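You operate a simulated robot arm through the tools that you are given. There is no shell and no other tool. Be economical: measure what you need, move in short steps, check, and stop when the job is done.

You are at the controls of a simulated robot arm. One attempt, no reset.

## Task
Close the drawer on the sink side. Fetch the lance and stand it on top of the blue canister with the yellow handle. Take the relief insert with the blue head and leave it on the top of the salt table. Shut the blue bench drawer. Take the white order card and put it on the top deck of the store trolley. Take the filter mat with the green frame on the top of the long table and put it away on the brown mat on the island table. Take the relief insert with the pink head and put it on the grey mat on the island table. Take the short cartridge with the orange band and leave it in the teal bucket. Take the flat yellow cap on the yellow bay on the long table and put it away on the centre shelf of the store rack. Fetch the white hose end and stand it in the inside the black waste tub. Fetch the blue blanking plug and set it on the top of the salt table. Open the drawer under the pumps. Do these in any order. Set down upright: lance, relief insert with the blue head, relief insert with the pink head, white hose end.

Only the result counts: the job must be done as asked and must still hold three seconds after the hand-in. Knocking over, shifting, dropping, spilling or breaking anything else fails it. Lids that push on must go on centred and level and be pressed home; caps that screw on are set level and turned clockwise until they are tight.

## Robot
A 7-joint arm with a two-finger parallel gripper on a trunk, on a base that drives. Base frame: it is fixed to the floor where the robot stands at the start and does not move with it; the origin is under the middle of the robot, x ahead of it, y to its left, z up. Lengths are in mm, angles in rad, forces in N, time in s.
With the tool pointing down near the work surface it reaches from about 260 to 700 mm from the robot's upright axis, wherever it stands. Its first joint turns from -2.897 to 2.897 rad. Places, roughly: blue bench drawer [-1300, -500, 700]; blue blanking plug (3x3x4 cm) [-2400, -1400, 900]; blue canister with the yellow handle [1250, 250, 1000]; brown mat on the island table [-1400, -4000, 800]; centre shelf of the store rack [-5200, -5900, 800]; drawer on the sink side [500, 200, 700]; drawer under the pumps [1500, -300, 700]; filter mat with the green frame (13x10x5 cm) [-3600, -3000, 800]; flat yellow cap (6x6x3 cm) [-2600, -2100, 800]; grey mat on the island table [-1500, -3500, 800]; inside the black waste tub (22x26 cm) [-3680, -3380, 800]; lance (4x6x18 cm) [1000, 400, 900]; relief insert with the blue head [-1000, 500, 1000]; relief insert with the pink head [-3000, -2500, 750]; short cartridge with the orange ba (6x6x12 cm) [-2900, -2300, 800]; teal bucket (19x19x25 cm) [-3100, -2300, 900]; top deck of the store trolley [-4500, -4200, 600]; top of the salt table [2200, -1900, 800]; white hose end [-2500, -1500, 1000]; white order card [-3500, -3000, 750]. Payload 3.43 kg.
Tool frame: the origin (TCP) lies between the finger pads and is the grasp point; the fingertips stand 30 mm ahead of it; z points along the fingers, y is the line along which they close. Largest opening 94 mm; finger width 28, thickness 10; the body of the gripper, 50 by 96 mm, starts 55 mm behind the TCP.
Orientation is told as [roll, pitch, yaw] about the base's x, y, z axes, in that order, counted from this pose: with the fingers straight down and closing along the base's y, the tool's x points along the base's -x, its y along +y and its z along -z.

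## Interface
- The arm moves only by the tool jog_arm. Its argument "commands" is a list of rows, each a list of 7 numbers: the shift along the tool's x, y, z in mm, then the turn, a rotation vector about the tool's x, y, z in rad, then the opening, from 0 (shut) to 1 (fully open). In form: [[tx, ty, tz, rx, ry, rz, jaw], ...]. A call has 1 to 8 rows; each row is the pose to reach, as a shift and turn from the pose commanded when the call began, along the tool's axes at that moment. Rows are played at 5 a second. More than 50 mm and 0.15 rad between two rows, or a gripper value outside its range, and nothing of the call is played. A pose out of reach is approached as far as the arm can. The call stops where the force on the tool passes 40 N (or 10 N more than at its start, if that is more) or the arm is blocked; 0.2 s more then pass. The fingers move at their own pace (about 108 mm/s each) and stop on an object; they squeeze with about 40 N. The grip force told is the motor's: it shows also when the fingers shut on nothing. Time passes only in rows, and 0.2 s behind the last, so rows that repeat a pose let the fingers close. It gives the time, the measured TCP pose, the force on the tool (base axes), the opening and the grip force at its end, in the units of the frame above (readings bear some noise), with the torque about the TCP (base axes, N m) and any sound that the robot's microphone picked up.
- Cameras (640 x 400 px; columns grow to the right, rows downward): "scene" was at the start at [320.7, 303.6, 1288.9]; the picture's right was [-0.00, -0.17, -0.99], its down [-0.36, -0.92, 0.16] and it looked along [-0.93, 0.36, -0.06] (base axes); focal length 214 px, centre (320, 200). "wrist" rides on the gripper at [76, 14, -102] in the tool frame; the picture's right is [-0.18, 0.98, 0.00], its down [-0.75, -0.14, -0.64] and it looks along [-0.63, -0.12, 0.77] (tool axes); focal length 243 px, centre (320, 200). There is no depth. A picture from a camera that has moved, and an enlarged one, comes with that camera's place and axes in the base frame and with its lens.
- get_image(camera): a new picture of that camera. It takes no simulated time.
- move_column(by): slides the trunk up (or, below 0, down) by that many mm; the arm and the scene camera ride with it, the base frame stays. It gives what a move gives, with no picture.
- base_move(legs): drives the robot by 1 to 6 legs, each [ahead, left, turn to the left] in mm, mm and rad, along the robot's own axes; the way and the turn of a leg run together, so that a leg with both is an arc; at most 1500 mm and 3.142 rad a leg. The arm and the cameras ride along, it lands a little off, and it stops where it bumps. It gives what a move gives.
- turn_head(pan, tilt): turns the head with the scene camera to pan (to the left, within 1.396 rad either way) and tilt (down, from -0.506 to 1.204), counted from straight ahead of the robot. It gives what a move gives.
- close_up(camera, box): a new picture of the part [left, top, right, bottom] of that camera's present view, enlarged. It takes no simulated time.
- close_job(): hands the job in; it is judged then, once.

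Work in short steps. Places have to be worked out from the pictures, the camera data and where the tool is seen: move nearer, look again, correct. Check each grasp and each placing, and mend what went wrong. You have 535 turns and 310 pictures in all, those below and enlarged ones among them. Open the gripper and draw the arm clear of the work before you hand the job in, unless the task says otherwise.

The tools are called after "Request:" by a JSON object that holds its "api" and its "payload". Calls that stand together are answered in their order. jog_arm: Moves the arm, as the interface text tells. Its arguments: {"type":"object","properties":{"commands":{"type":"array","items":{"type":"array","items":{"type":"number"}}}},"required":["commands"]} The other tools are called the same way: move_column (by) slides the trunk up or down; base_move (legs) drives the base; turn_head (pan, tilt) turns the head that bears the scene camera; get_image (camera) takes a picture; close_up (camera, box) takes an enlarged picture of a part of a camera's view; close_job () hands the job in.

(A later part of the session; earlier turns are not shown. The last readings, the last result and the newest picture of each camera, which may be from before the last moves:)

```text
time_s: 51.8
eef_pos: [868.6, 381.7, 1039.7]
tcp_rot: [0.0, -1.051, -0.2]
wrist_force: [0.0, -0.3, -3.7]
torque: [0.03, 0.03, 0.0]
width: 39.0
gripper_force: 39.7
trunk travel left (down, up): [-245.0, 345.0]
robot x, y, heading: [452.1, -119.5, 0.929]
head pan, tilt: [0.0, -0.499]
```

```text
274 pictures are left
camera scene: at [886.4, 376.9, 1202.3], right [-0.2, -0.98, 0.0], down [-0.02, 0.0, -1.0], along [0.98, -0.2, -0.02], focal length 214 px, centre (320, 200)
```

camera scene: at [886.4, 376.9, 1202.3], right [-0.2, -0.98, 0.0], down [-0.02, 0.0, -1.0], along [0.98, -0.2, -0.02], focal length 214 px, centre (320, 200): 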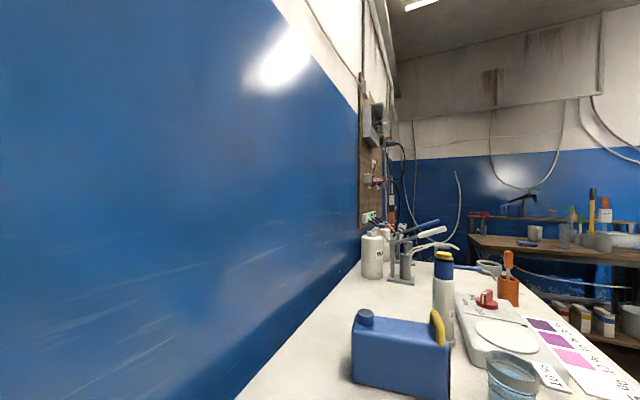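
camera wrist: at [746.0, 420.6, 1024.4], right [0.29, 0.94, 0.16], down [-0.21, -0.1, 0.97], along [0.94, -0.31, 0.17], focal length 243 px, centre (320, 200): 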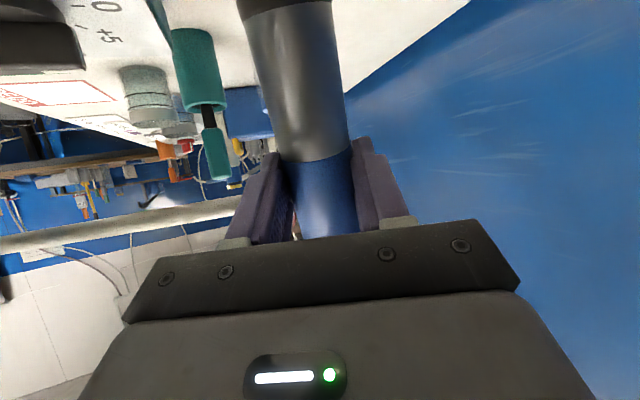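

The lance is held firm again (39 mm), the thin white line evidently is its trailing hose. I'll keep the head still from here; raise 120 mm and drive right toward the canister.

Request:
{"api": "move_column", "payload": {"by": 120}}

Request:
{"api": "base_move", "payload": {"legs": [[0, -330, 0]]}}

Request:
{"api": "get_image", "payload": {"camera": "wrist"}}

Request:
{"api": "get_image", "payload": {"camera": "scene"}}

```text
time_s: 53.3
eef_pos: [867.5, 380.2, 1160.6]
tcp_rot: [-0.001, -1.051, -0.199]
wrist_force: [-0.1, 0.6, -2.7]
torque: [-0.04, 0.03, -0.01]
width: 38.7
gripper_force: 39.7
trunk travel left (down, up): [-365.0, 225.0]
robot x, y, heading: [455.1, -120.3, 0.93]
head pan, tilt: [0.0, -0.499]
```

```text
time_s: 55.4
eef_pos: [1125.0, 189.3, 1161.1]
tcp_rot: [0.0, -1.051, -0.197]
wrist_force: [0.3, -0.9, -2.8]
torque: [0.03, 0.05, 0.04]
width: 38.9
gripper_force: 39.9
trunk travel left (down, up): [-365.0, 225.0]
robot x, y, heading: [713.3, -311.9, 0.933]
head pan, tilt: [0.0, -0.499]
```

```text
273 pictures are left
camera wrist: at [1003.5, 229.1, 1144.5], right [0.28, 0.95, 0.16], down [-0.21, -0.1, 0.97], along [0.94, -0.31, 0.17], focal length 243 px, centre (320, 200)
```

wrist: 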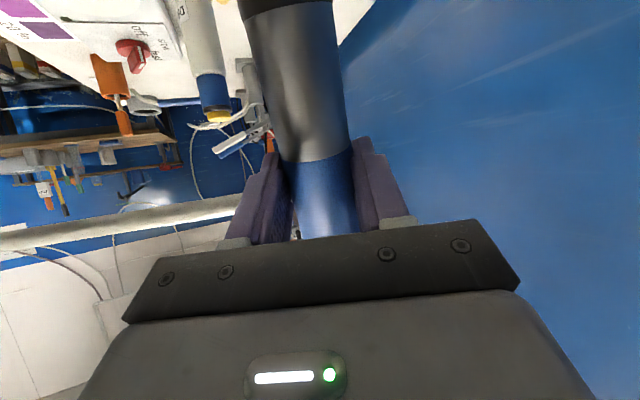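

```text
272 pictures are left
camera scene: at [1144.1, 185.9, 1322.4], right [-0.2, -0.98, 0.0], down [-0.02, 0.0, -1.0], along [0.98, -0.2, -0.02], focal length 214 px, centre (320, 200)
```

scene: 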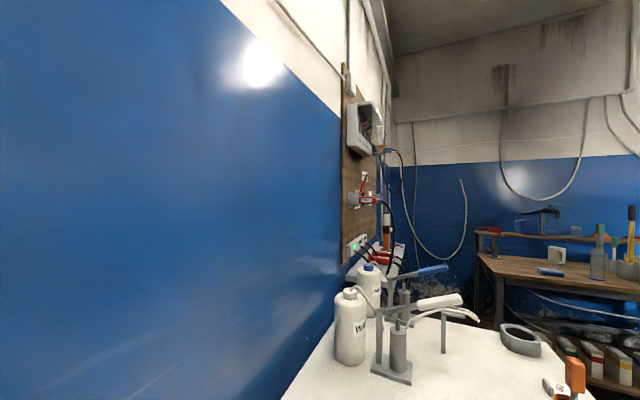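

The canister is below the view. I lower the column 60 mm (foot still above the canister) to bring it into the wrist view.

Request:
{"api": "move_column", "payload": {"by": -65}}

Request:
{"api": "get_image", "payload": {"camera": "wrist"}}

```text
time_s: 56.5
eef_pos: [1124.8, 190.4, 1095.6]
tcp_rot: [-0.003, -1.051, -0.199]
wrist_force: [0.2, -0.6, -2.1]
torque: [-0.02, 0.03, 0.03]
width: 38.8
gripper_force: 39.8
trunk travel left (down, up): [-300.0, 290.0]
robot x, y, heading: [714.1, -308.4, 0.93]
head pan, tilt: [0.0, -0.499]
```

```text
271 pictures are left
camera wrist: at [1002.8, 229.4, 1079.7], right [0.28, 0.95, 0.16], down [-0.21, -0.1, 0.97], along [0.94, -0.31, 0.17], focal length 243 px, centre (320, 200)
```

wrist: 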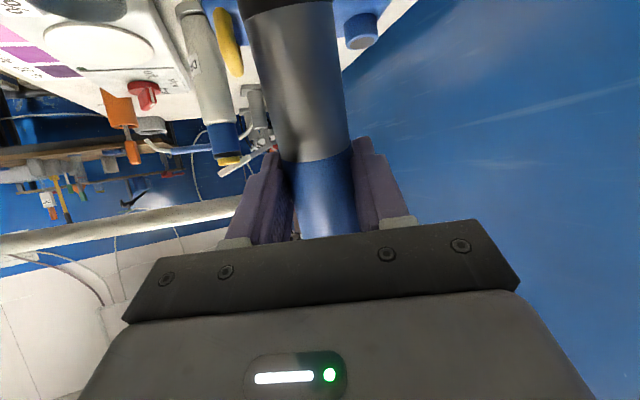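

Cap and yellow handle flank the lance's line: I judge cap ≈ [1284, 205], handle ≈ [1250, 62], body top z≈931, so the free spot is ≈ [1268, 136]. I move there horizontally at this height.

Request:
{"api": "jog_arm", "payload": {"commands": [[-19, -6, 33, 0, 0, 0, 0.3], [-38, -12, 66, 0, 0, 0, 0.3], [-57, -18, 99, 0, 0, 0, 0.3], [-75, -24, 131, 0, 0, 0, 0.3]]}}

Request:
{"api": "get_image", "payload": {"camera": "wrist"}}

Request:
{"api": "get_image", "payload": {"camera": "scene"}}

```text
time_s: 57.5
eef_pos: [1269.1, 137.4, 1094.8]
tcp_rot: [0.002, -1.05, -0.197]
wrist_force: [0.3, 0.3, -2.5]
torque: [0.02, 0.04, 0.01]
width: 38.9
gripper_force: 40.1
trunk travel left (down, up): [-300.0, 290.0]
robot x, y, heading: [712.1, -308.8, 0.935]
head pan, tilt: [0.0, -0.499]
```

```text
270 pictures are left
camera wrist: at [1146.9, 176.2, 1078.0], right [0.28, 0.95, 0.16], down [-0.21, -0.1, 0.97], along [0.94, -0.31, 0.17], focal length 243 px, centre (320, 200)
```

wrist: 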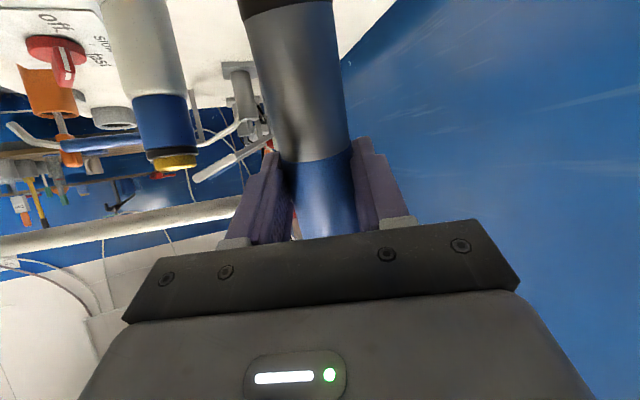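

```text
269 pictures are left
camera scene: at [1287.5, 133.0, 1255.9], right [-0.2, -0.98, 0.0], down [-0.02, 0.0, -1.0], along [0.98, -0.2, -0.02], focal length 214 px, centre (320, 200)
```

scene: 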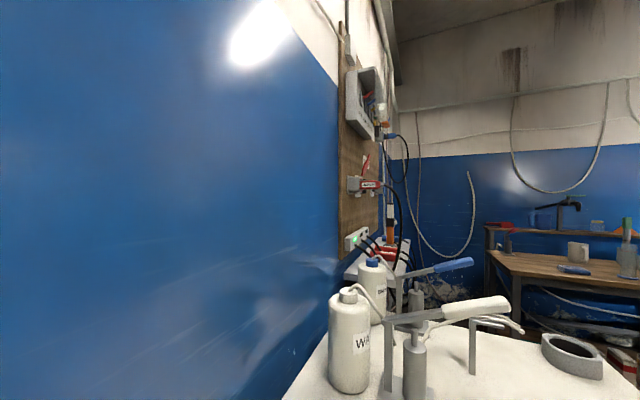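

To be sure of the free spot I want to see the canister top: raise 80 mm, then tip the hand down 0.6 rad at height so the scene camera looks onto it.

Request:
{"api": "move_column", "payload": {"by": 100}}

Request:
{"api": "jog_arm", "payload": {"commands": [[10, 0, -20, 0, 0.13, 0, 0.3], [25, 0, -45, 0, 0.26, 0, 0.3], [40, 0, -70, 0, 0.4, 0, 0.3], [50, 0, -90, 0, 0.53, 0, 0.3], [60, 0, -105, 0, 0.66, 0, 0.3]]}}

Request:
{"api": "get_image", "payload": {"camera": "scene"}}

```text
time_s: 58.8
eef_pos: [1268.5, 137.8, 1193.0]
tcp_rot: [0.0, -1.05, -0.198]
wrist_force: [-0.5, 0.3, -2.5]
torque: [-0.02, 0.03, 0.01]
width: 38.8
gripper_force: 39.7
trunk travel left (down, up): [-400.0, 190.0]
robot x, y, heading: [711.7, -313.0, 0.932]
head pan, tilt: [0.0, -0.499]
```

```text
time_s: 60.0
eef_pos: [1148.8, 159.0, 1193.3]
tcp_rot: [0.0, -0.389, -0.198]
wrist_force: [-0.1, -0.5, -3.8]
torque: [0.04, 0.01, 0.0]
width: 38.7
gripper_force: 40.0
trunk travel left (down, up): [-400.0, 190.0]
robot x, y, heading: [711.3, -310.1, 0.937]
head pan, tilt: [0.0, -0.499]
```

```text
268 pictures are left
camera scene: at [1259.8, 137.5, 1309.9], right [-0.2, -0.98, 0.0], down [-0.62, 0.12, -0.78], along [0.76, -0.15, -0.63], focal length 214 px, centre (320, 200)
```

scene: 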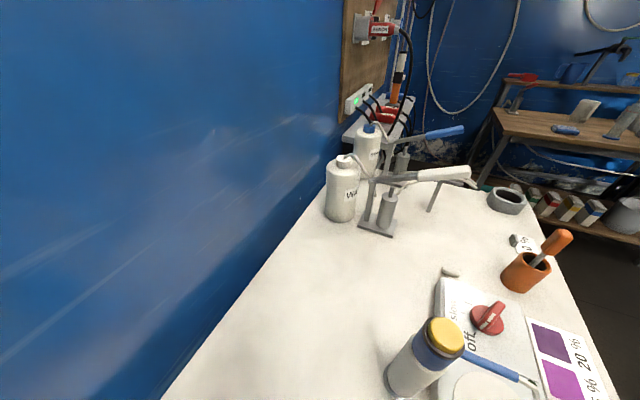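

The camera is past the canister; I shift the base 200 mm left to bring it into view.

Request:
{"api": "base_move", "payload": {"legs": [[0, 200, 0]]}}

Request:
{"api": "get_image", "payload": {"camera": "scene"}}

```text
time_s: 61.6
eef_pos: [989.0, 277.5, 1193.9]
tcp_rot: [0.0, -0.39, -0.2]
wrist_force: [-0.5, 0.6, -3.1]
torque: [0.01, -0.02, -0.02]
width: 39.1
gripper_force: 40.1
trunk travel left (down, up): [-400.0, 190.0]
robot x, y, heading: [556.3, -196.6, 0.931]
head pan, tilt: [0.0, -0.499]
```

```text
267 pictures are left
camera scene: at [1100.0, 255.6, 1310.1], right [-0.2, -0.98, 0.0], down [-0.62, 0.12, -0.78], along [0.76, -0.15, -0.63], focal length 214 px, centre (320, 200)
```

scene: 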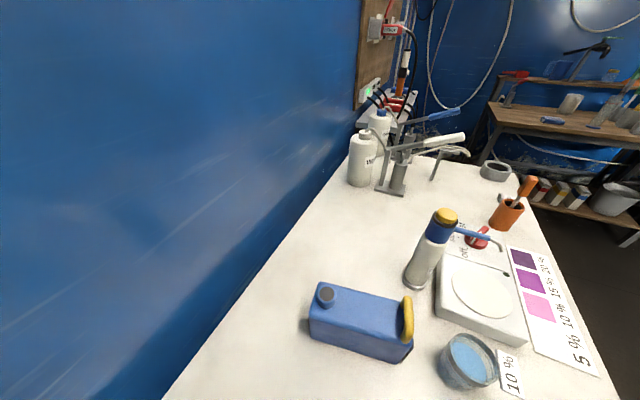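

Clear view. I zoom on the canister to find the flat spot.

Request:
{"api": "close_up", "payload": {"camera": "scene", "box": [290, 260, 450, 380]}}

```text
3.33 times, centred on (370, 320) of scene
camera zoom: at [1100.0, 255.6, 1310.1], right [-0.2, -0.98, 0.0], down [-0.62, 0.12, -0.78], along [0.76, -0.15, -0.63], focal length 715 px, centre (153, -200)
```

zoom: 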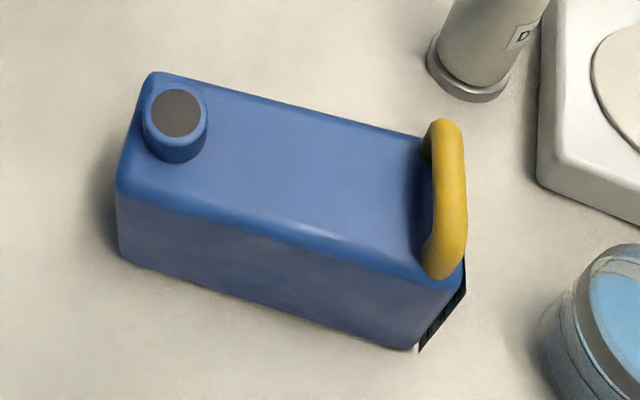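

Target spot ≈ [1243, 147], top z≈939. I drive back right and restore the hand's tilt.

Request:
{"api": "base_move", "payload": {"legs": [[0, -200, 0]]}}

Request:
{"api": "jog_arm", "payload": {"commands": [[-18, 0, 7, 0, -0.13, 0, 0.3], [-36, 0, 14, 0, -0.26, 0, 0.3], [-54, 0, 21, 0, -0.4, 0, 0.3], [-72, 0, 28, 0, -0.53, 0, 0.3], [-88, 0, 36, 0, -0.66, 0, 0.3]]}}

```text
time_s: 63.2
eef_pos: [1151.5, 158.1, 1194.2]
tcp_rot: [0.001, -0.389, -0.201]
wrist_force: [-0.3, -0.5, -2.9]
torque: [-0.01, 0.05, 0.04]
width: 38.8
gripper_force: 40.3
trunk travel left (down, up): [-400.0, 190.0]
robot x, y, heading: [714.1, -314.2, 0.937]
head pan, tilt: [0.0, -0.499]
```

```text
time_s: 64.4
eef_pos: [1244.9, 140.5, 1195.4]
tcp_rot: [0.0, -1.052, -0.197]
wrist_force: [0.3, 0.8, -3.3]
torque: [-0.02, 0.03, -0.03]
width: 39.0
gripper_force: 40.0
trunk travel left (down, up): [-400.0, 190.0]
robot x, y, heading: [712.6, -312.8, 0.933]
head pan, tilt: [0.0, -0.499]
```

I correct y by +8 mm, and lower by column 155 mm to hover just above the canister top, then view.

Request:
{"api": "jog_arm", "payload": {"commands": [[0, 9, 0, 0, 0, 0, 0.3]]}}

Request:
{"api": "move_column", "payload": {"by": -155}}

Request:
{"api": "get_image", "payload": {"camera": "wrist"}}

```text
time_s: 64.8
eef_pos: [1247.0, 148.7, 1194.8]
tcp_rot: [-0.002, -1.052, -0.196]
wrist_force: [0.2, 0.5, -2.8]
torque: [-0.01, 0.01, 0.01]
width: 38.7
gripper_force: 39.8
trunk travel left (down, up): [-400.0, 190.0]
robot x, y, heading: [716.1, -310.9, 0.928]
head pan, tilt: [0.0, -0.499]
```

```text
time_s: 66.5
eef_pos: [1249.7, 149.4, 1050.4]
tcp_rot: [0.022, -1.068, -0.219]
wrist_force: [1.5, 1.9, 13.2]
torque: [0.14, -0.16, -0.04]
width: 38.6
gripper_force: 40.1
trunk travel left (down, up): [-245.0, 345.0]
robot x, y, heading: [713.5, -314.5, 0.934]
head pan, tilt: [0.0, -0.499]
stopped: the force on the tool passed its limit at 48 N (the readings are from after the stop); the commanded pose is now the measured one
```

```text
265 pictures are left
camera wrist: at [1126.9, 189.0, 1032.1], right [0.28, 0.94, 0.17], down [-0.22, -0.11, 0.97], along [0.93, -0.31, 0.18], focal length 243 px, centre (320, 200)
```

wrist: 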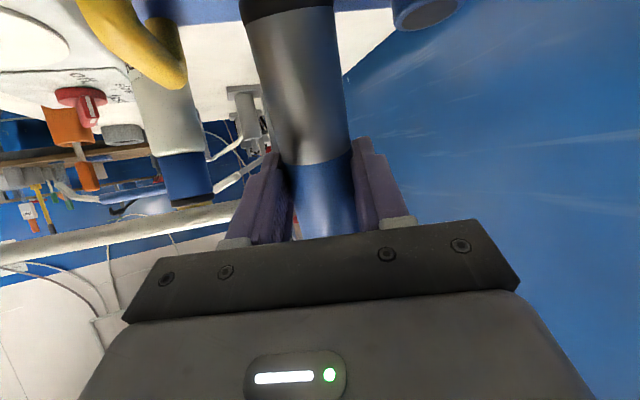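

Contact came at TCP z=1050 (foot lower than I reckoned). I ease up 3 mm and read the force.

Request:
{"api": "jog_arm", "payload": {"commands": [[-1.5, 0, -0.8, 0, 0, 0, 0.3], [-3, 0, -1.6, 0, 0, 0, 0.3]]}}

```text
time_s: 67.1
eef_pos: [1247.6, 148.6, 1050.3]
tcp_rot: [0.013, -1.061, -0.211]
wrist_force: [2.0, -0.3, 2.2]
torque: [-0.01, -0.09, -0.03]
width: 38.6
gripper_force: 40.0
trunk travel left (down, up): [-245.0, 345.0]
robot x, y, heading: [713.3, -309.8, 0.929]
head pan, tilt: [0.0, -0.499]
```

The canister carries the lance now. I open the fingers slightly and check whether it stands.

Request:
{"api": "jog_arm", "payload": {"commands": [[-3, 0, -1.6, 0, 0, 0, 0.44], [-3, 0, -1.6, 0, 0, 0, 0.5], [-3, 0, -1.6, 0, 0, 0, 0.5], [-3, 0, -1.6, 0, 0, 0, 0.5]]}}

Request:
{"api": "get_image", "payload": {"camera": "wrist"}}

```text
time_s: 68.1
eef_pos: [1249.2, 150.7, 1054.1]
tcp_rot: [0.015, -1.063, -0.213]
wrist_force: [-0.5, 0.6, 0.4]
torque: [0.03, 0.0, -0.04]
width: 47.1
gripper_force: 0.0
trunk travel left (down, up): [-245.0, 345.0]
robot x, y, heading: [714.3, -310.9, 0.931]
head pan, tilt: [0.0, -0.499]
```

```text
264 pictures are left
camera wrist: at [1126.4, 189.0, 1037.0], right [0.28, 0.94, 0.17], down [-0.22, -0.11, 0.97], along [0.93, -0.31, 0.18], focal length 243 px, centre (320, 200)
```

wrist: 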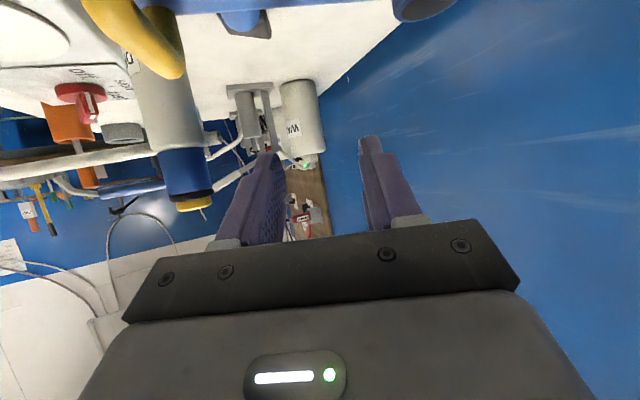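

The lance is no longer between the fingers — it seems to have tipped. I raise straight up and look down at once.

Request:
{"api": "jog_arm", "payload": {"commands": [[0, 0, -30, 0, 0, 0, 0.6], [0, 0, -70, 0, 0, 0, 0.8], [0, 0, -115, 0, 0, 0, 1]]}}

Request:
{"api": "turn_head", "payload": {"pan": 0, "tilt": 0.2}}

Request:
{"api": "get_image", "payload": {"camera": "scene"}}

```text
time_s: 68.9
eef_pos: [1149.4, 168.1, 1112.7]
tcp_rot: [0.018, -1.062, -0.212]
wrist_force: [0.3, -0.5, -0.7]
torque: [0.01, 0.0, 0.01]
width: 94.0
gripper_force: 0.1
trunk travel left (down, up): [-245.0, 345.0]
robot x, y, heading: [711.9, -312.7, 0.933]
head pan, tilt: [0.0, -0.499]
```

```text
time_s: 70.0
eef_pos: [1149.5, 168.1, 1111.8]
tcp_rot: [0.016, -1.064, -0.212]
wrist_force: [1.0, -0.4, 0.6]
torque: [-0.01, -0.01, 0.0]
width: 94.1
gripper_force: 0.0
trunk travel left (down, up): [-245.0, 345.0]
robot x, y, heading: [714.4, -313.6, 0.935]
head pan, tilt: [0.0, 0.201]
```

```text
263 pictures are left
camera scene: at [1160.4, 164.6, 1209.5], right [-0.2, -0.98, -0.01], down [-0.64, 0.13, -0.76], along [0.75, -0.15, -0.65], focal length 214 px, centre (320, 200)
```

scene: 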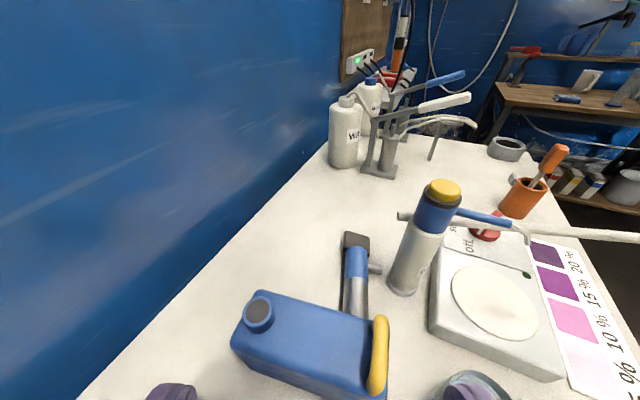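

The lance toppled behind the canister onto the bench. I get a higher, steeper view to plan the pickup.

Request:
{"api": "move_column", "payload": {"by": 150}}

Request:
{"api": "turn_head", "payload": {"pan": 0, "tilt": 0.35}}

Request:
{"api": "close_up", "payload": {"camera": "scene", "box": [240, 140, 480, 290]}}

```text
time_s: 71.7
eef_pos: [1149.3, 167.0, 1261.1]
tcp_rot: [0.015, -1.063, -0.213]
wrist_force: [-0.7, 0.4, -1.2]
torque: [-0.02, 0.02, 0.01]
width: 94.0
gripper_force: 0.0
trunk travel left (down, up): [-395.0, 195.0]
robot x, y, heading: [711.9, -316.8, 0.932]
head pan, tilt: [0.0, 0.201]
```

```text
time_s: 72.4
eef_pos: [1149.6, 166.9, 1261.5]
tcp_rot: [0.017, -1.064, -0.213]
wrist_force: [0.7, 0.0, -0.3]
torque: [0.01, 0.0, 0.03]
width: 94.1
gripper_force: 0.1
trunk travel left (down, up): [-395.0, 195.0]
robot x, y, heading: [711.7, -313.8, 0.932]
head pan, tilt: [0.0, 0.351]
```

```text
2.67 times, centred on (360, 215) of scene
camera zoom: at [1153.4, 166.1, 1347.4], right [-0.2, -0.98, -0.01], down [-0.74, 0.15, -0.65], along [0.64, -0.12, -0.76], focal length 572 px, centre (213, 160)
```

zoom: 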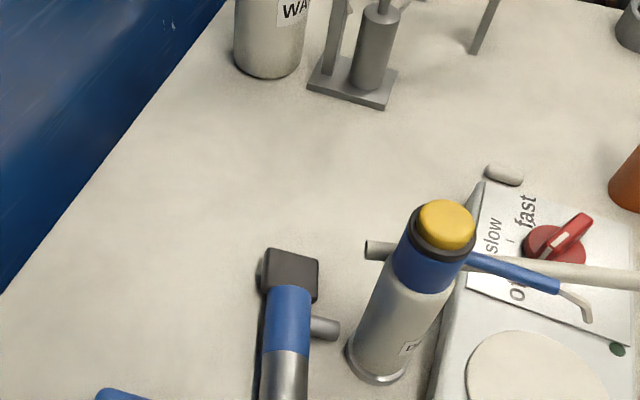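

The white rod now ends near the spray bottle, so I must understand it. I pan right to see where it runs now.

Request:
{"api": "turn_head", "payload": {"pan": -0.8, "tilt": 0.1}}

Request:
{"api": "get_image", "payload": {"camera": "scene"}}

```text
time_s: 73.6
eef_pos: [1149.5, 166.8, 1260.9]
tcp_rot: [0.015, -1.064, -0.213]
wrist_force: [-0.5, 0.1, -0.8]
torque: [-0.01, 0.03, -0.04]
width: 93.9
gripper_force: 0.1
trunk travel left (down, up): [-395.0, 195.0]
robot x, y, heading: [714.0, -313.3, 0.936]
head pan, tilt: [-0.799, 0.099]
```

```text
261 pictures are left
camera scene: at [1126.7, 104.0, 1381.3], right [-0.75, -0.56, 0.34], down [-0.52, 0.18, -0.83], along [0.41, -0.81, -0.43], focal length 214 px, centre (320, 200)
```

scene: 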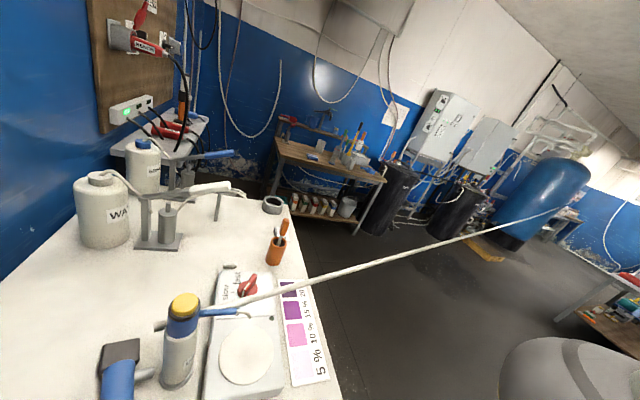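

I zoom on the far end of the rod to see if something supports it there.

Request:
{"api": "close_up", "payload": {"camera": "scene", "box": [480, 150, 640, 250]}}

Request:
{"api": "close_up", "payload": {"camera": "scene", "box": [60, 270, 300, 400]}}

```text
4.00 times, centred on (560, 200) of scene
camera zoom: at [1126.7, 104.0, 1381.3], right [-0.75, -0.56, 0.34], down [-0.52, 0.18, -0.83], along [0.41, -0.81, -0.43], focal length 858 px, centre (-640, 200)
```

zoom: 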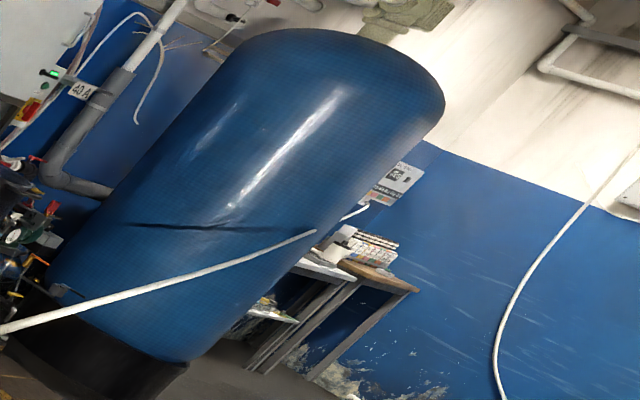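

```text
2.67 times, centred on (180, 335) of scene
camera zoom: at [1126.7, 104.0, 1381.3], right [-0.75, -0.56, 0.34], down [-0.52, 0.18, -0.83], along [0.41, -0.81, -0.43], focal length 572 px, centre (693, -160)
```

zoom: 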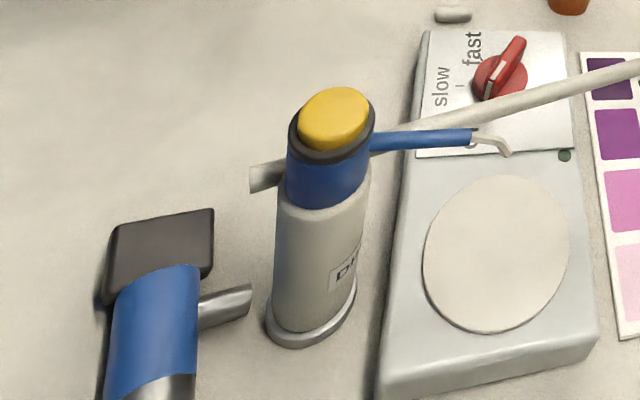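

The rod passes right through the bottle's outline without disturbing it and bends away at the far wall — a slack background line, so I ignore it. The lance lies flat behind the canister, head toward +x; I move the base right to have it straight ahead, and swing the hand to point down above it.

Request:
{"api": "base_move", "payload": {"legs": [[0, -240, 0]]}}

Request:
{"api": "turn_head", "payload": {"pan": 0, "tilt": -0.1}}

Request:
{"api": "jog_arm", "payload": {"commands": [[0, 0, 0, 0, 0.13, 0, 0.66], [0, 0, -10, 0, 0.26, 0, 0.66], [5, 0, -20, 0, 0.39, 0, 0.66], [10, 0, -30, 0, 0.52, 0, 0.66], [15, 0, -40, 0, 0.65, 0, 0.66], [20, 0, -50, 0, 0.78, 0, 0.66], [25, 0, -60, 0, 0.91, 0, 0.66], [30, 0, -70, 0, 1.05, 0, 0.66]]}}

Request:
{"api": "get_image", "payload": {"camera": "scene"}}

Request:
{"api": "get_image", "payload": {"camera": "wrist"}}

```text
time_s: 75.3
eef_pos: [1340.7, 25.4, 1260.8]
tcp_rot: [0.018, -1.061, -0.213]
wrist_force: [0.2, 0.2, 0.1]
torque: [0.03, 0.05, 0.04]
width: 94.0
gripper_force: 0.0
trunk travel left (down, up): [-395.0, 195.0]
robot x, y, heading: [901.3, -454.5, 0.936]
head pan, tilt: [-0.799, 0.099]
```

```text
time_s: 76.5
eef_pos: [1338.0, 28.0, 1261.6]
tcp_rot: [0.017, -1.063, -0.212]
wrist_force: [-0.8, 0.0, 0.4]
torque: [-0.01, 0.03, 0.02]
width: 93.7
gripper_force: 0.0
trunk travel left (down, up): [-395.0, 195.0]
robot x, y, heading: [906.8, -453.5, 0.932]
head pan, tilt: [0.0, -0.099]
```

```text
time_s: 78.3
eef_pos: [1265.8, 42.2, 1269.0]
tcp_rot: [0.01, -0.008, -0.199]
wrist_force: [0.3, 0.6, -0.8]
torque: [-0.01, 0.0, 0.01]
width: 62.2
gripper_force: 0.1
trunk travel left (down, up): [-395.0, 195.0]
robot x, y, heading: [905.1, -451.8, 0.934]
head pan, tilt: [0.0, -0.099]
```

```text
258 pictures are left
camera scene: at [1379.8, 17.4, 1313.9], right [-0.2, -0.98, -0.01], down [-0.97, 0.2, -0.11], along [0.11, -0.01, -0.99], focal length 214 px, centre (320, 200)
```

scene: 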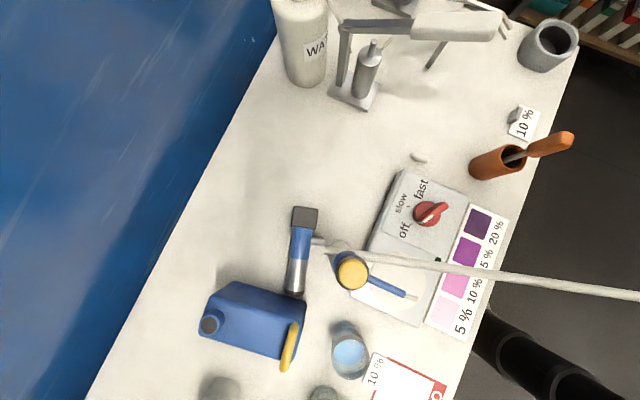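

```text
257 pictures are left
camera wrist: at [1191.4, 69.9, 1370.4], right [0.37, 0.93, 0.01], down [0.7, -0.29, 0.65], along [0.6, -0.24, -0.76], focal length 243 px, centre (320, 200)
```

wrist: 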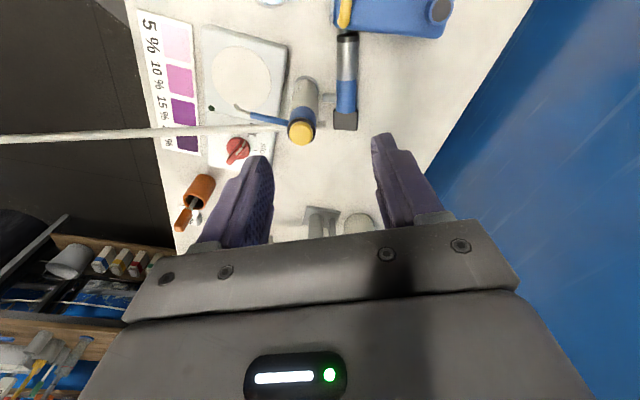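

The lance lies from foot ≈[1262, 94] to head ≈[1420, 47]. I align over its grey body (≈65 mm from the foot) with the jaw at 62 mm and descend partway.

Request:
{"api": "jog_arm", "payload": {"commands": [[-25, 22, 0, 0, 0, 0.045, 0.7], [-50, 44, 0, 0, 0, 0.09, 0.7], [-50, 44, 45, 0, 0, 0.09, 0.7], [-50, 44, 90, 0, 0, 0.09, 0.7], [-50, 44, 135, 0, 0, 0.09, 0.7], [-50, 44, 180, 0, 0, 0.09, 0.7]]}}

Request:
{"api": "get_image", "payload": {"camera": "scene"}}

Request:
{"api": "get_image", "payload": {"camera": "wrist"}}

```text
time_s: 79.7
eef_pos: [1327.9, 76.8, 1090.7]
tcp_rot: [0.01, -0.012, -0.29]
wrist_force: [0.4, 0.3, 0.0]
torque: [0.0, 0.0, 0.0]
width: 65.7
gripper_force: 0.0
trunk travel left (down, up): [-395.0, 195.0]
robot x, y, heading: [906.1, -454.7, 0.935]
head pan, tilt: [0.0, -0.099]
```

```text
256 pictures are left
camera scene: at [1438.3, 42.9, 1135.2], right [-0.28, -0.96, -0.01], down [-0.95, 0.28, -0.11], along [0.11, -0.02, -0.99], focal length 214 px, centre (320, 200)
```

scene: 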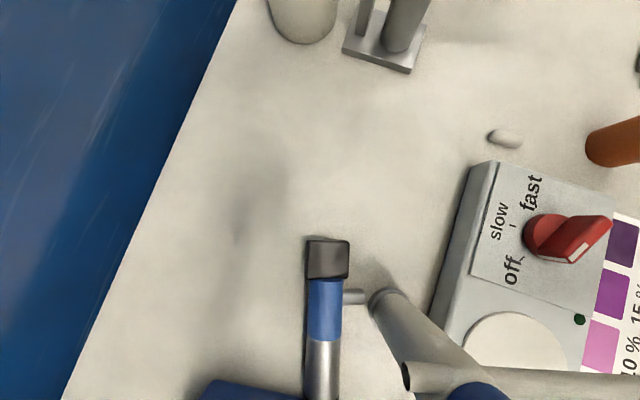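

```text
255 pictures are left
camera wrist: at [1255.3, 112.2, 1191.4], right [0.46, 0.89, 0.01], down [0.67, -0.35, 0.65], along [0.58, -0.29, -0.76], focal length 243 px, centre (320, 200)
```

wrist: 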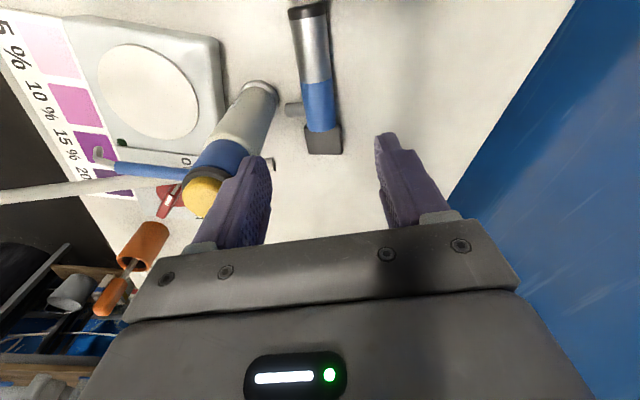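

The bottle stands ~80 mm beside; the 62 mm jaw leaves about 1 cm. I descend to just above the bench in careful steps.

Request:
{"api": "jog_arm", "payload": {"commands": [[3, -3, 40, 0, 0, 0, 0.64], [3, -3, 80, 0, 0, 0, 0.64], [3, -3, 120, 0, 0, 0, 0.64], [3, -3, 150, 0, 0, 0, 0.64], [3, -3, 168, 0, 0, 0, 0.64], [3, -3, 178, 0, 0, 0, 0.64], [3, -3, 185, 0, 0, 0, 0.64]]}}

Request:
{"api": "get_image", "payload": {"camera": "wrist"}}

```text
time_s: 81.3
eef_pos: [1324.2, 75.4, 904.7]
tcp_rot: [0.008, -0.012, -0.287]
wrist_force: [0.9, 0.5, 0.2]
torque: [0.01, -0.01, -0.01]
width: 60.4
gripper_force: 0.0
trunk travel left (down, up): [-395.0, 195.0]
robot x, y, heading: [902.9, -453.4, 0.935]
head pan, tilt: [0.0, -0.099]
```

```text
254 pictures are left
camera wrist: at [1253.1, 111.3, 1006.4], right [0.46, 0.89, 0.01], down [0.67, -0.35, 0.65], along [0.58, -0.29, -0.76], focal length 243 px, centre (320, 200)
```

wrist: 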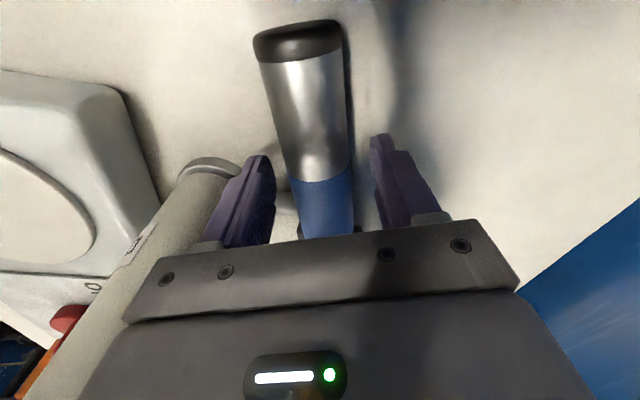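

Lance is between the fingers without contact elsewhere. I close.

Request:
{"api": "jog_arm", "payload": {"commands": [[0, 0, 0, 0, 0, 0, 0.5], [0, 0, 0, 0, 0, 0, 0.35], [0, 0, 0, 0, 0, 0, 0.3], [0, 0, 0, 0, 0, 0, 0.3]]}}

Request:
{"api": "jog_arm", "payload": {"commands": [[0, 0, -30, 0, 0, 0, 0.3], [0, 0, -70, 0, 0, 0, 0.3], [0, 0, -115, 0, 0, 0, 0.3], [0, 0, -160, 0, 0, 0, 0.3], [0, 0, -200, 0, 0, 0, 0.3]]}}

Request:
{"api": "get_image", "payload": {"camera": "wrist"}}

```text
time_s: 82.3
eef_pos: [1324.2, 75.1, 906.1]
tcp_rot: [0.008, -0.013, -0.287]
wrist_force: [0.1, -0.9, 0.2]
torque: [0.01, 0.03, 0.04]
width: 39.0
gripper_force: 40.3
trunk travel left (down, up): [-395.0, 195.0]
robot x, y, heading: [902.9, -455.9, 0.931]
head pan, tilt: [0.0, -0.099]
```

```text
time_s: 83.5
eef_pos: [1321.8, 74.1, 1104.1]
tcp_rot: [0.008, -0.013, -0.289]
wrist_force: [-0.1, 0.1, -3.0]
torque: [0.02, 0.02, 0.02]
width: 39.2
gripper_force: 40.1
trunk travel left (down, up): [-395.0, 195.0]
robot x, y, heading: [903.6, -452.6, 0.933]
head pan, tilt: [0.0, -0.099]
```

```text
253 pictures are left
camera wrist: at [1250.8, 109.9, 1206.0], right [0.46, 0.89, 0.01], down [0.67, -0.35, 0.65], along [0.58, -0.29, -0.76], focal length 243 px, centre (320, 200)
```

wrist: 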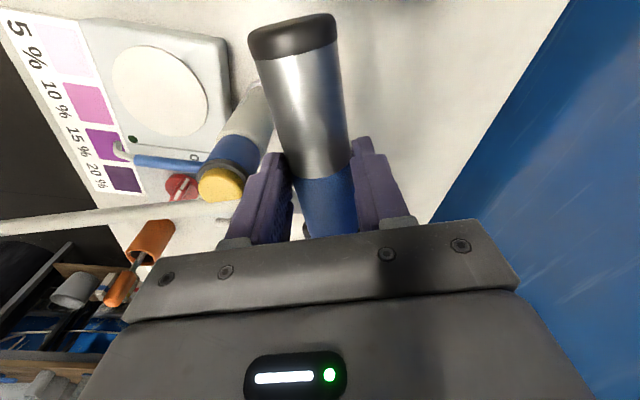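

Held at 39 mm. I move the head pod away, then rotate the hand to horizontal (about tool y −1.56) so the lance comes upright, rising 60 mm.

Request:
{"api": "turn_head", "payload": {"pan": 0, "tilt": -0.5}}

Request:
{"api": "base_move", "payload": {"legs": [[0, 240, 0]]}}

Request:
{"api": "jog_arm", "payload": {"commands": [[0, 0, -10, 0, -0.13, 0, 0.3], [0, 0, -20, 0, -0.26, 0, 0.3], [0, 0, -30, 0, -0.39, 0, 0.3], [0, 0, -40, 0, -0.52, 0, 0.3], [0, 0, -50, 0, -0.65, 0, 0.3], [0, 0, -60, 0, -0.78, 0, 0.3]]}}

Request:
{"api": "jog_arm", "payload": {"commands": [[0, 0, 0, 0, -0.13, 0, 0.3], [0, 0, 0, 0, -0.26, 0, 0.3], [0, 0, 0, 0, -0.39, 0, 0.3], [0, 0, 0, 0, -0.52, 0, 0.3], [0, 0, 0, 0, -0.65, 0, 0.3], [0, 0, 0, 0, -0.778, 0, 0.3]]}}

Request:
{"api": "get_image", "payload": {"camera": "wrist"}}

```text
time_s: 84.3
eef_pos: [1323.9, 75.5, 1104.4]
tcp_rot: [0.009, -0.014, -0.288]
wrist_force: [0.0, -0.8, -3.6]
torque: [0.01, 0.04, 0.01]
width: 38.8
gripper_force: 39.7
trunk travel left (down, up): [-395.0, 195.0]
robot x, y, heading: [900.9, -455.9, 0.937]
head pan, tilt: [0.0, -0.499]
```

```text
time_s: 86.1
eef_pos: [1127.4, 220.1, 1104.2]
tcp_rot: [0.007, -0.012, -0.283]
wrist_force: [-0.2, -0.3, -2.0]
torque: [0.01, 0.01, -0.02]
width: 38.7
gripper_force: 40.2
trunk travel left (down, up): [-395.0, 195.0]
robot x, y, heading: [710.5, -311.4, 0.936]
head pan, tilt: [0.0, -0.499]
```

```text
time_s: 87.5
eef_pos: [1127.9, 218.7, 1165.3]
tcp_rot: [0.013, -0.794, -0.296]
wrist_force: [-0.6, 0.0, -3.6]
torque: [0.04, 0.08, 0.05]
width: 38.8
gripper_force: 40.2
trunk travel left (down, up): [-395.0, 195.0]
robot x, y, heading: [710.7, -311.2, 0.937]
head pan, tilt: [0.0, -0.499]
```

```text
time_s: 88.9
eef_pos: [1126.9, 218.5, 1163.0]
tcp_rot: [1.669, -1.561, -1.953]
wrist_force: [-0.3, 0.4, -3.2]
torque: [0.04, 0.08, 0.0]
width: 38.8
gripper_force: 40.5
trunk travel left (down, up): [-395.0, 195.0]
robot x, y, heading: [710.5, -313.7, 0.939]
head pan, tilt: [0.0, -0.499]
```

```text
252 pictures are left
camera wrist: at [1032.7, 262.4, 1087.5], right [0.28, 0.94, 0.19], down [-0.66, 0.04, 0.75], along [0.7, -0.33, 0.63], focal length 243 px, centre (320, 200)
```

wrist: 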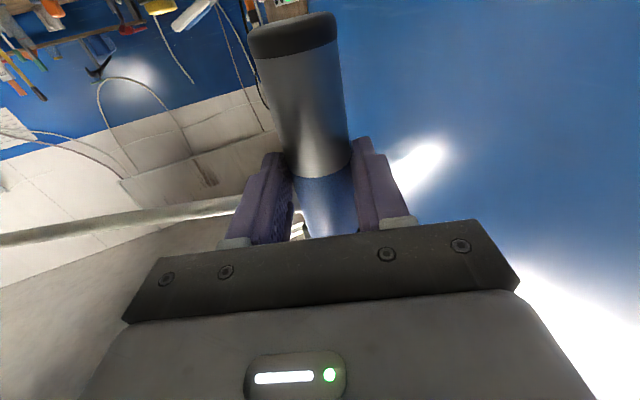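

The lance is upright in the grip, foot about 66 mm below the TCP. I move it over the chosen spot (lance axis is ~19 mm ahead of the TCP).

Request:
{"api": "jog_arm", "payload": {"commands": [[0, -12, 38, 0, 0, 0, 0.3], [0, -24, 76, 0, 0, 0, 0.3], [0, -36, 112, 0, 0, 0, 0.3]]}}

Request:
{"api": "get_image", "payload": {"camera": "wrist"}}

```text
time_s: 89.7
eef_pos: [1227.5, 150.8, 1162.8]
tcp_rot: [1.314, -1.563, -1.598]
wrist_force: [0.3, -0.2, -2.4]
torque: [0.03, 0.06, 0.02]
width: 38.8
gripper_force: 39.7
trunk travel left (down, up): [-395.0, 195.0]
robot x, y, heading: [711.8, -310.6, 0.944]
head pan, tilt: [0.0, -0.499]
```

```text
251 pictures are left
camera wrist: at [1130.7, 195.1, 1087.5], right [0.28, 0.94, 0.19], down [-0.66, 0.04, 0.75], along [0.7, -0.33, 0.63], focal length 243 px, centre (320, 200)
```

wrist: 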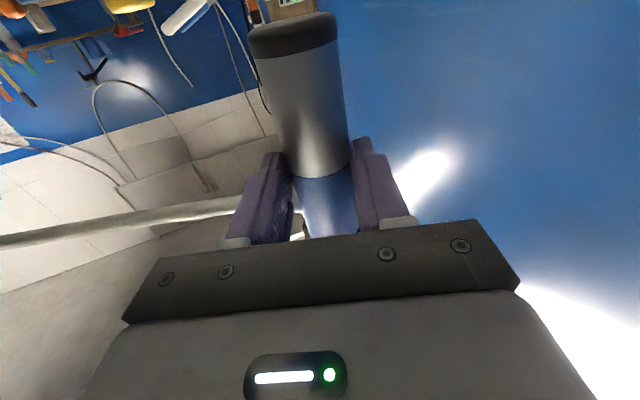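

I lower 128 mm by the column, then creep down in small steps watching the force.

Request:
{"api": "move_column", "payload": {"by": -128}}

Request:
{"api": "jog_arm", "payload": {"commands": [[4, 0, 0, 0, 0, 0, 0.3], [8, 0, 0, 0, 0, 0, 0.3], [12, 0, 0, 0, 0, 0, 0.3]]}}

Request:
{"api": "get_image", "payload": {"camera": "wrist"}}

```text
time_s: 91.3
eef_pos: [1226.4, 148.8, 1068.4]
tcp_rot: [1.784, -1.507, -2.071]
wrist_force: [-0.3, 0.0, -3.5]
torque: [0.0, 0.05, 0.03]
width: 38.9
gripper_force: 40.0
trunk travel left (down, up): [-267.0, 323.0]
robot x, y, heading: [711.1, -311.7, 0.936]
head pan, tilt: [0.0, -0.499]
```

```text
time_s: 92.3
eef_pos: [1255.1, 158.0, 1063.1]
tcp_rot: [1.751, -1.484, -2.058]
wrist_force: [0.7, 1.0, -3.4]
torque: [-0.01, 0.06, -0.09]
width: 39.0
gripper_force: 39.9
trunk travel left (down, up): [-267.0, 323.0]
robot x, y, heading: [723.6, -309.9, 0.918]
head pan, tilt: [0.0, -0.499]
stopped in row 3: the arm was blocked; the commanded pose is now the measured one
```

```text
250 pictures are left
camera wrist: at [1163.5, 208.1, 985.2], right [0.29, 0.92, 0.27], down [-0.69, 0.0, 0.73], along [0.67, -0.39, 0.63], focal length 243 px, centre (320, 200)
```

wrist: 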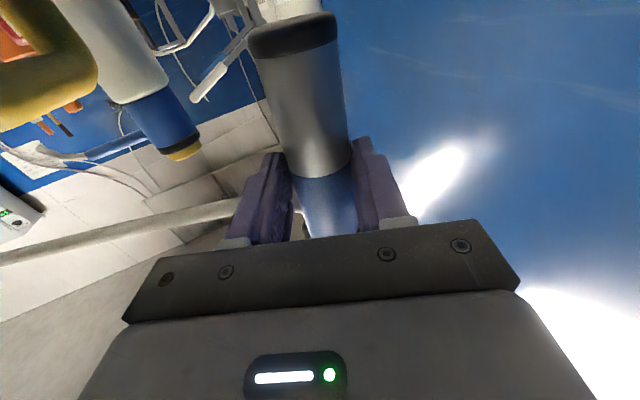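

An arm link (not the hand) is blocked by something — I raise back up at once.

Request:
{"api": "move_column", "payload": {"by": 110}}

Request:
{"api": "get_image", "payload": {"camera": "wrist"}}

```text
time_s: 93.7
eef_pos: [1247.7, 155.9, 1159.6]
tcp_rot: [1.736, -1.51, -2.041]
wrist_force: [0.8, 0.5, -2.5]
torque: [0.01, 0.09, -0.02]
width: 38.8
gripper_force: 39.9
trunk travel left (down, up): [-377.0, 213.0]
robot x, y, heading: [721.4, -307.1, 0.92]
head pan, tilt: [0.0, -0.499]
```

```text
249 pictures are left
camera wrist: at [1155.9, 205.5, 1083.2], right [0.29, 0.93, 0.24], down [-0.68, 0.02, 0.74], along [0.68, -0.38, 0.63], focal length 243 px, centre (320, 200)
```

wrist: 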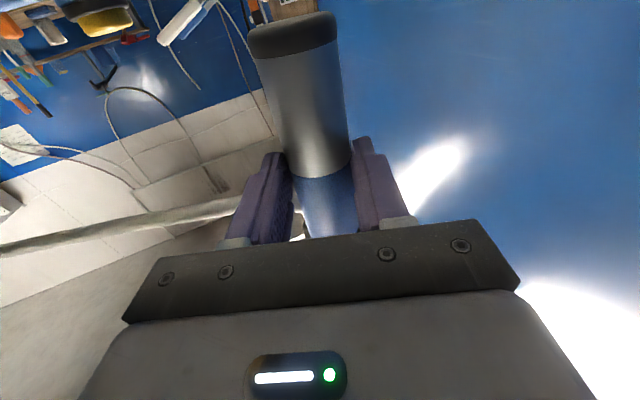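

I raise more, tip the hand down temporarily and check the bench below with the scene camera.

Request:
{"api": "move_column", "payload": {"by": 100}}

Request:
{"api": "jog_arm", "payload": {"commands": [[0, 0, -20, 0, 0.14, 0, 0.3], [0, 0, -40, 0, 0.28, 0, 0.3], [0, 0, -60, 0, 0.42, 0, 0.3], [0, 0, -80, 0, 0.56, 0, 0.3], [0, 0, -100, 0, 0.7, 0, 0.3], [0, 0, -120, 0, 0.84, 0, 0.3], [0, 0, -140, 0, 0.98, 0, 0.3], [0, 0, -160, 0, 1.12, 0, 0.3]]}}

Request:
{"api": "get_image", "payload": {"camera": "scene"}}

Request:
{"api": "get_image", "payload": {"camera": "wrist"}}

```text
time_s: 95.0
eef_pos: [1248.6, 155.6, 1260.8]
tcp_rot: [1.737, -1.509, -2.041]
wrist_force: [0.2, -0.4, -2.8]
torque: [-0.01, 0.05, 0.04]
width: 38.8
gripper_force: 39.9
trunk travel left (down, up): [-477.0, 113.0]
robot x, y, heading: [721.0, -307.4, 0.922]
head pan, tilt: [0.0, -0.499]
```

```text
time_s: 96.8
eef_pos: [1095.6, 203.5, 1259.9]
tcp_rot: [0.068, -0.459, -0.333]
wrist_force: [-0.1, -0.5, -3.4]
torque: [0.02, 0.06, 0.01]
width: 38.7
gripper_force: 40.2
trunk travel left (down, up): [-477.0, 113.0]
robot x, y, heading: [723.8, -308.6, 0.916]
head pan, tilt: [0.0, -0.499]
```

```text
248 pictures are left
camera scene: at [1193.0, 164.3, 1383.3], right [-0.3, -0.95, -0.06], down [-0.53, 0.22, -0.82], along [0.79, -0.21, -0.57], focal length 214 px, centre (320, 200)
```

scene: 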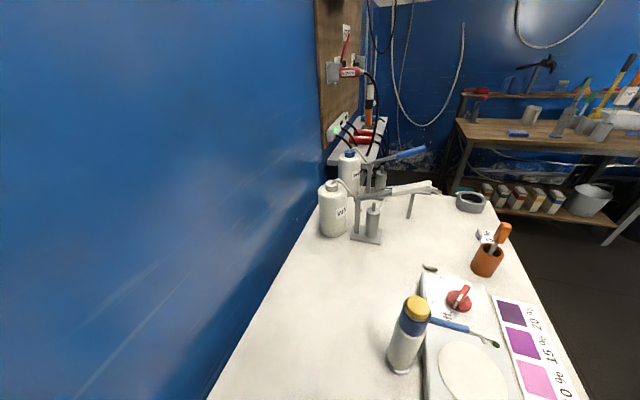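

```text
247 pictures are left
camera wrist: at [988.7, 247.6, 1318.1], right [0.45, 0.88, 0.14], down [0.31, -0.3, 0.9], along [0.84, -0.36, -0.41], focal length 243 px, centre (320, 200)
```

wrist: 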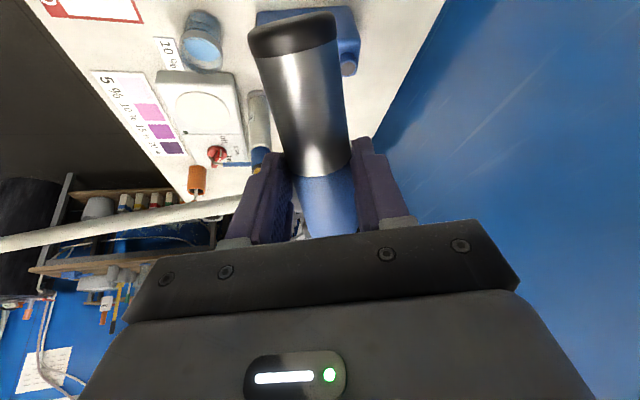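

The canister seems in place. I shift the base left/back to view jar, brush and the rest for any disturbance.

Request:
{"api": "base_move", "payload": {"legs": [[-150, 250, 0]]}}

Request:
{"api": "get_image", "payload": {"camera": "scene"}}

```text
time_s: 98.8
eef_pos: [800.2, 237.8, 1259.0]
tcp_rot: [0.067, -0.461, -0.332]
wrist_force: [0.4, 0.3, -2.8]
torque: [0.0, 0.02, 0.04]
width: 39.0
gripper_force: 40.4
trunk travel left (down, up): [-477.0, 113.0]
robot x, y, heading: [423.8, -272.6, 0.924]
head pan, tilt: [0.0, -0.499]
```

```text
246 pictures are left
camera scene: at [898.2, 198.1, 1383.5], right [-0.3, -0.95, -0.06], down [-0.53, 0.22, -0.82], along [0.79, -0.21, -0.57], focal length 214 px, centre (320, 200)
```

scene: 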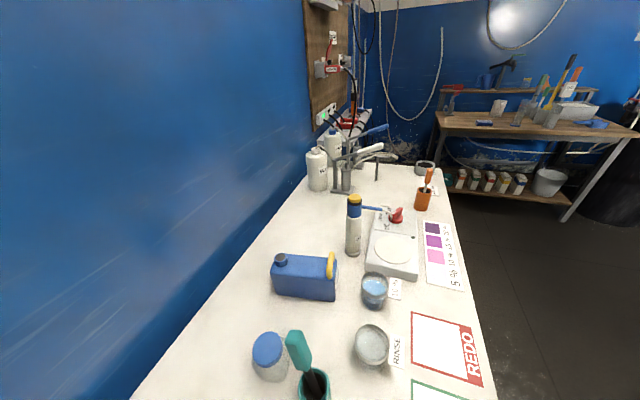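

Everything on the bench still stands. Horizontal holding puts my wrist joint too low for that spot, so I'll set the lance standing at the bench's front edge (where my wrist can hang in front of it), then regrasp it at a steeper tool angle. First I yaw the hand to face straight ahead.

Request:
{"api": "jog_arm", "payload": {"commands": [[10, 0, -5, -0.062, 0, -0.126, 0.3], [20, 0, -10, -0.124, 0, -0.251, 0.3], [30, 0, -15, -0.187, 0, -0.377, 0.3], [40, 0, -20, -0.249, 0, -0.502, 0.3], [50, 0, -25, -0.311, 0, -0.628, 0.3], [60, 0, -30, -0.373, 0, -0.753, 0.3], [70, 0, -35, -0.436, 0, -0.879, 0.3], [80, 0, -40, -0.498, 0, -1.0, 0.3]]}}

Request:
{"api": "base_move", "payload": {"legs": [[-60, 0, 0], [0, -346, 0]]}}

Request:
{"api": "get_image", "payload": {"camera": "scene"}}

```text
time_s: 100.6
eef_pos: [715.0, 263.6, 1259.9]
tcp_rot: [0.032, -0.517, 0.804]
wrist_force: [-1.2, -0.2, -2.2]
torque: [-0.03, 0.01, -0.01]
width: 38.8
gripper_force: 40.3
trunk travel left (down, up): [-477.0, 113.0]
robot x, y, heading: [428.5, -272.6, 0.92]
head pan, tilt: [0.0, -0.499]
```

```text
time_s: 103.5
eef_pos: [956.0, 7.0, 1259.4]
tcp_rot: [0.032, -0.517, 0.803]
wrist_force: [-0.4, -0.3, -2.0]
torque: [-0.05, 0.05, 0.02]
width: 38.7
gripper_force: 40.5
trunk travel left (down, up): [-477.0, 113.0]
robot x, y, heading: [666.5, -533.1, 0.923]
head pan, tilt: [0.0, -0.499]
```

```text
245 pictures are left
camera scene: at [1024.9, 76.3, 1389.2], right [0.73, -0.68, -0.03], down [-0.38, -0.37, -0.85], along [0.57, 0.63, -0.53], focal length 214 px, centre (320, 200)
```

scene: 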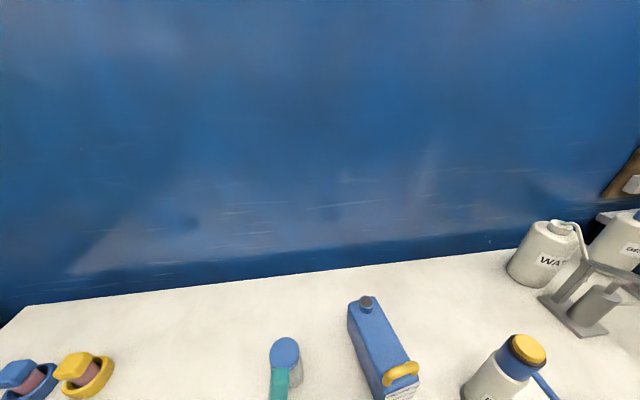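

I bring the hand back and lower while pitching toward horizontal.

Request:
{"api": "jog_arm", "payload": {"commands": [[23, -20, 10, 0, -0.13, 0, 0.3], [46, -40, 20, 0, -0.26, 0, 0.3], [69, -60, 30, 0, -0.39, 0, 0.3], [92, -80, 40, 0, -0.52, 0, 0.3], [114, -97, 50, 0, -0.65, 0, 0.3]]}}

Request:
{"api": "get_image", "payload": {"camera": "wrist"}}

```text
time_s: 104.7
eef_pos: [975.8, -113.1, 1156.9]
tcp_rot: [0.072, -1.166, 0.755]
wrist_force: [1.4, -0.5, -3.6]
torque: [-0.11, 0.07, -0.02]
width: 38.6
gripper_force: 39.7
trunk travel left (down, up): [-477.0, 113.0]
robot x, y, heading: [665.6, -533.8, 0.922]
head pan, tilt: [0.0, -0.499]
```

```text
244 pictures are left
camera wrist: at [878.1, -193.2, 1126.5], right [-0.67, 0.72, 0.2], down [-0.08, -0.33, 0.94], along [0.74, 0.61, 0.28], focal length 243 px, centre (320, 200)
```

wrist: 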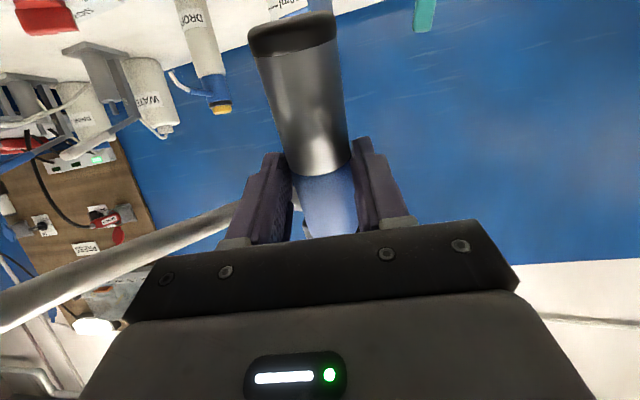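

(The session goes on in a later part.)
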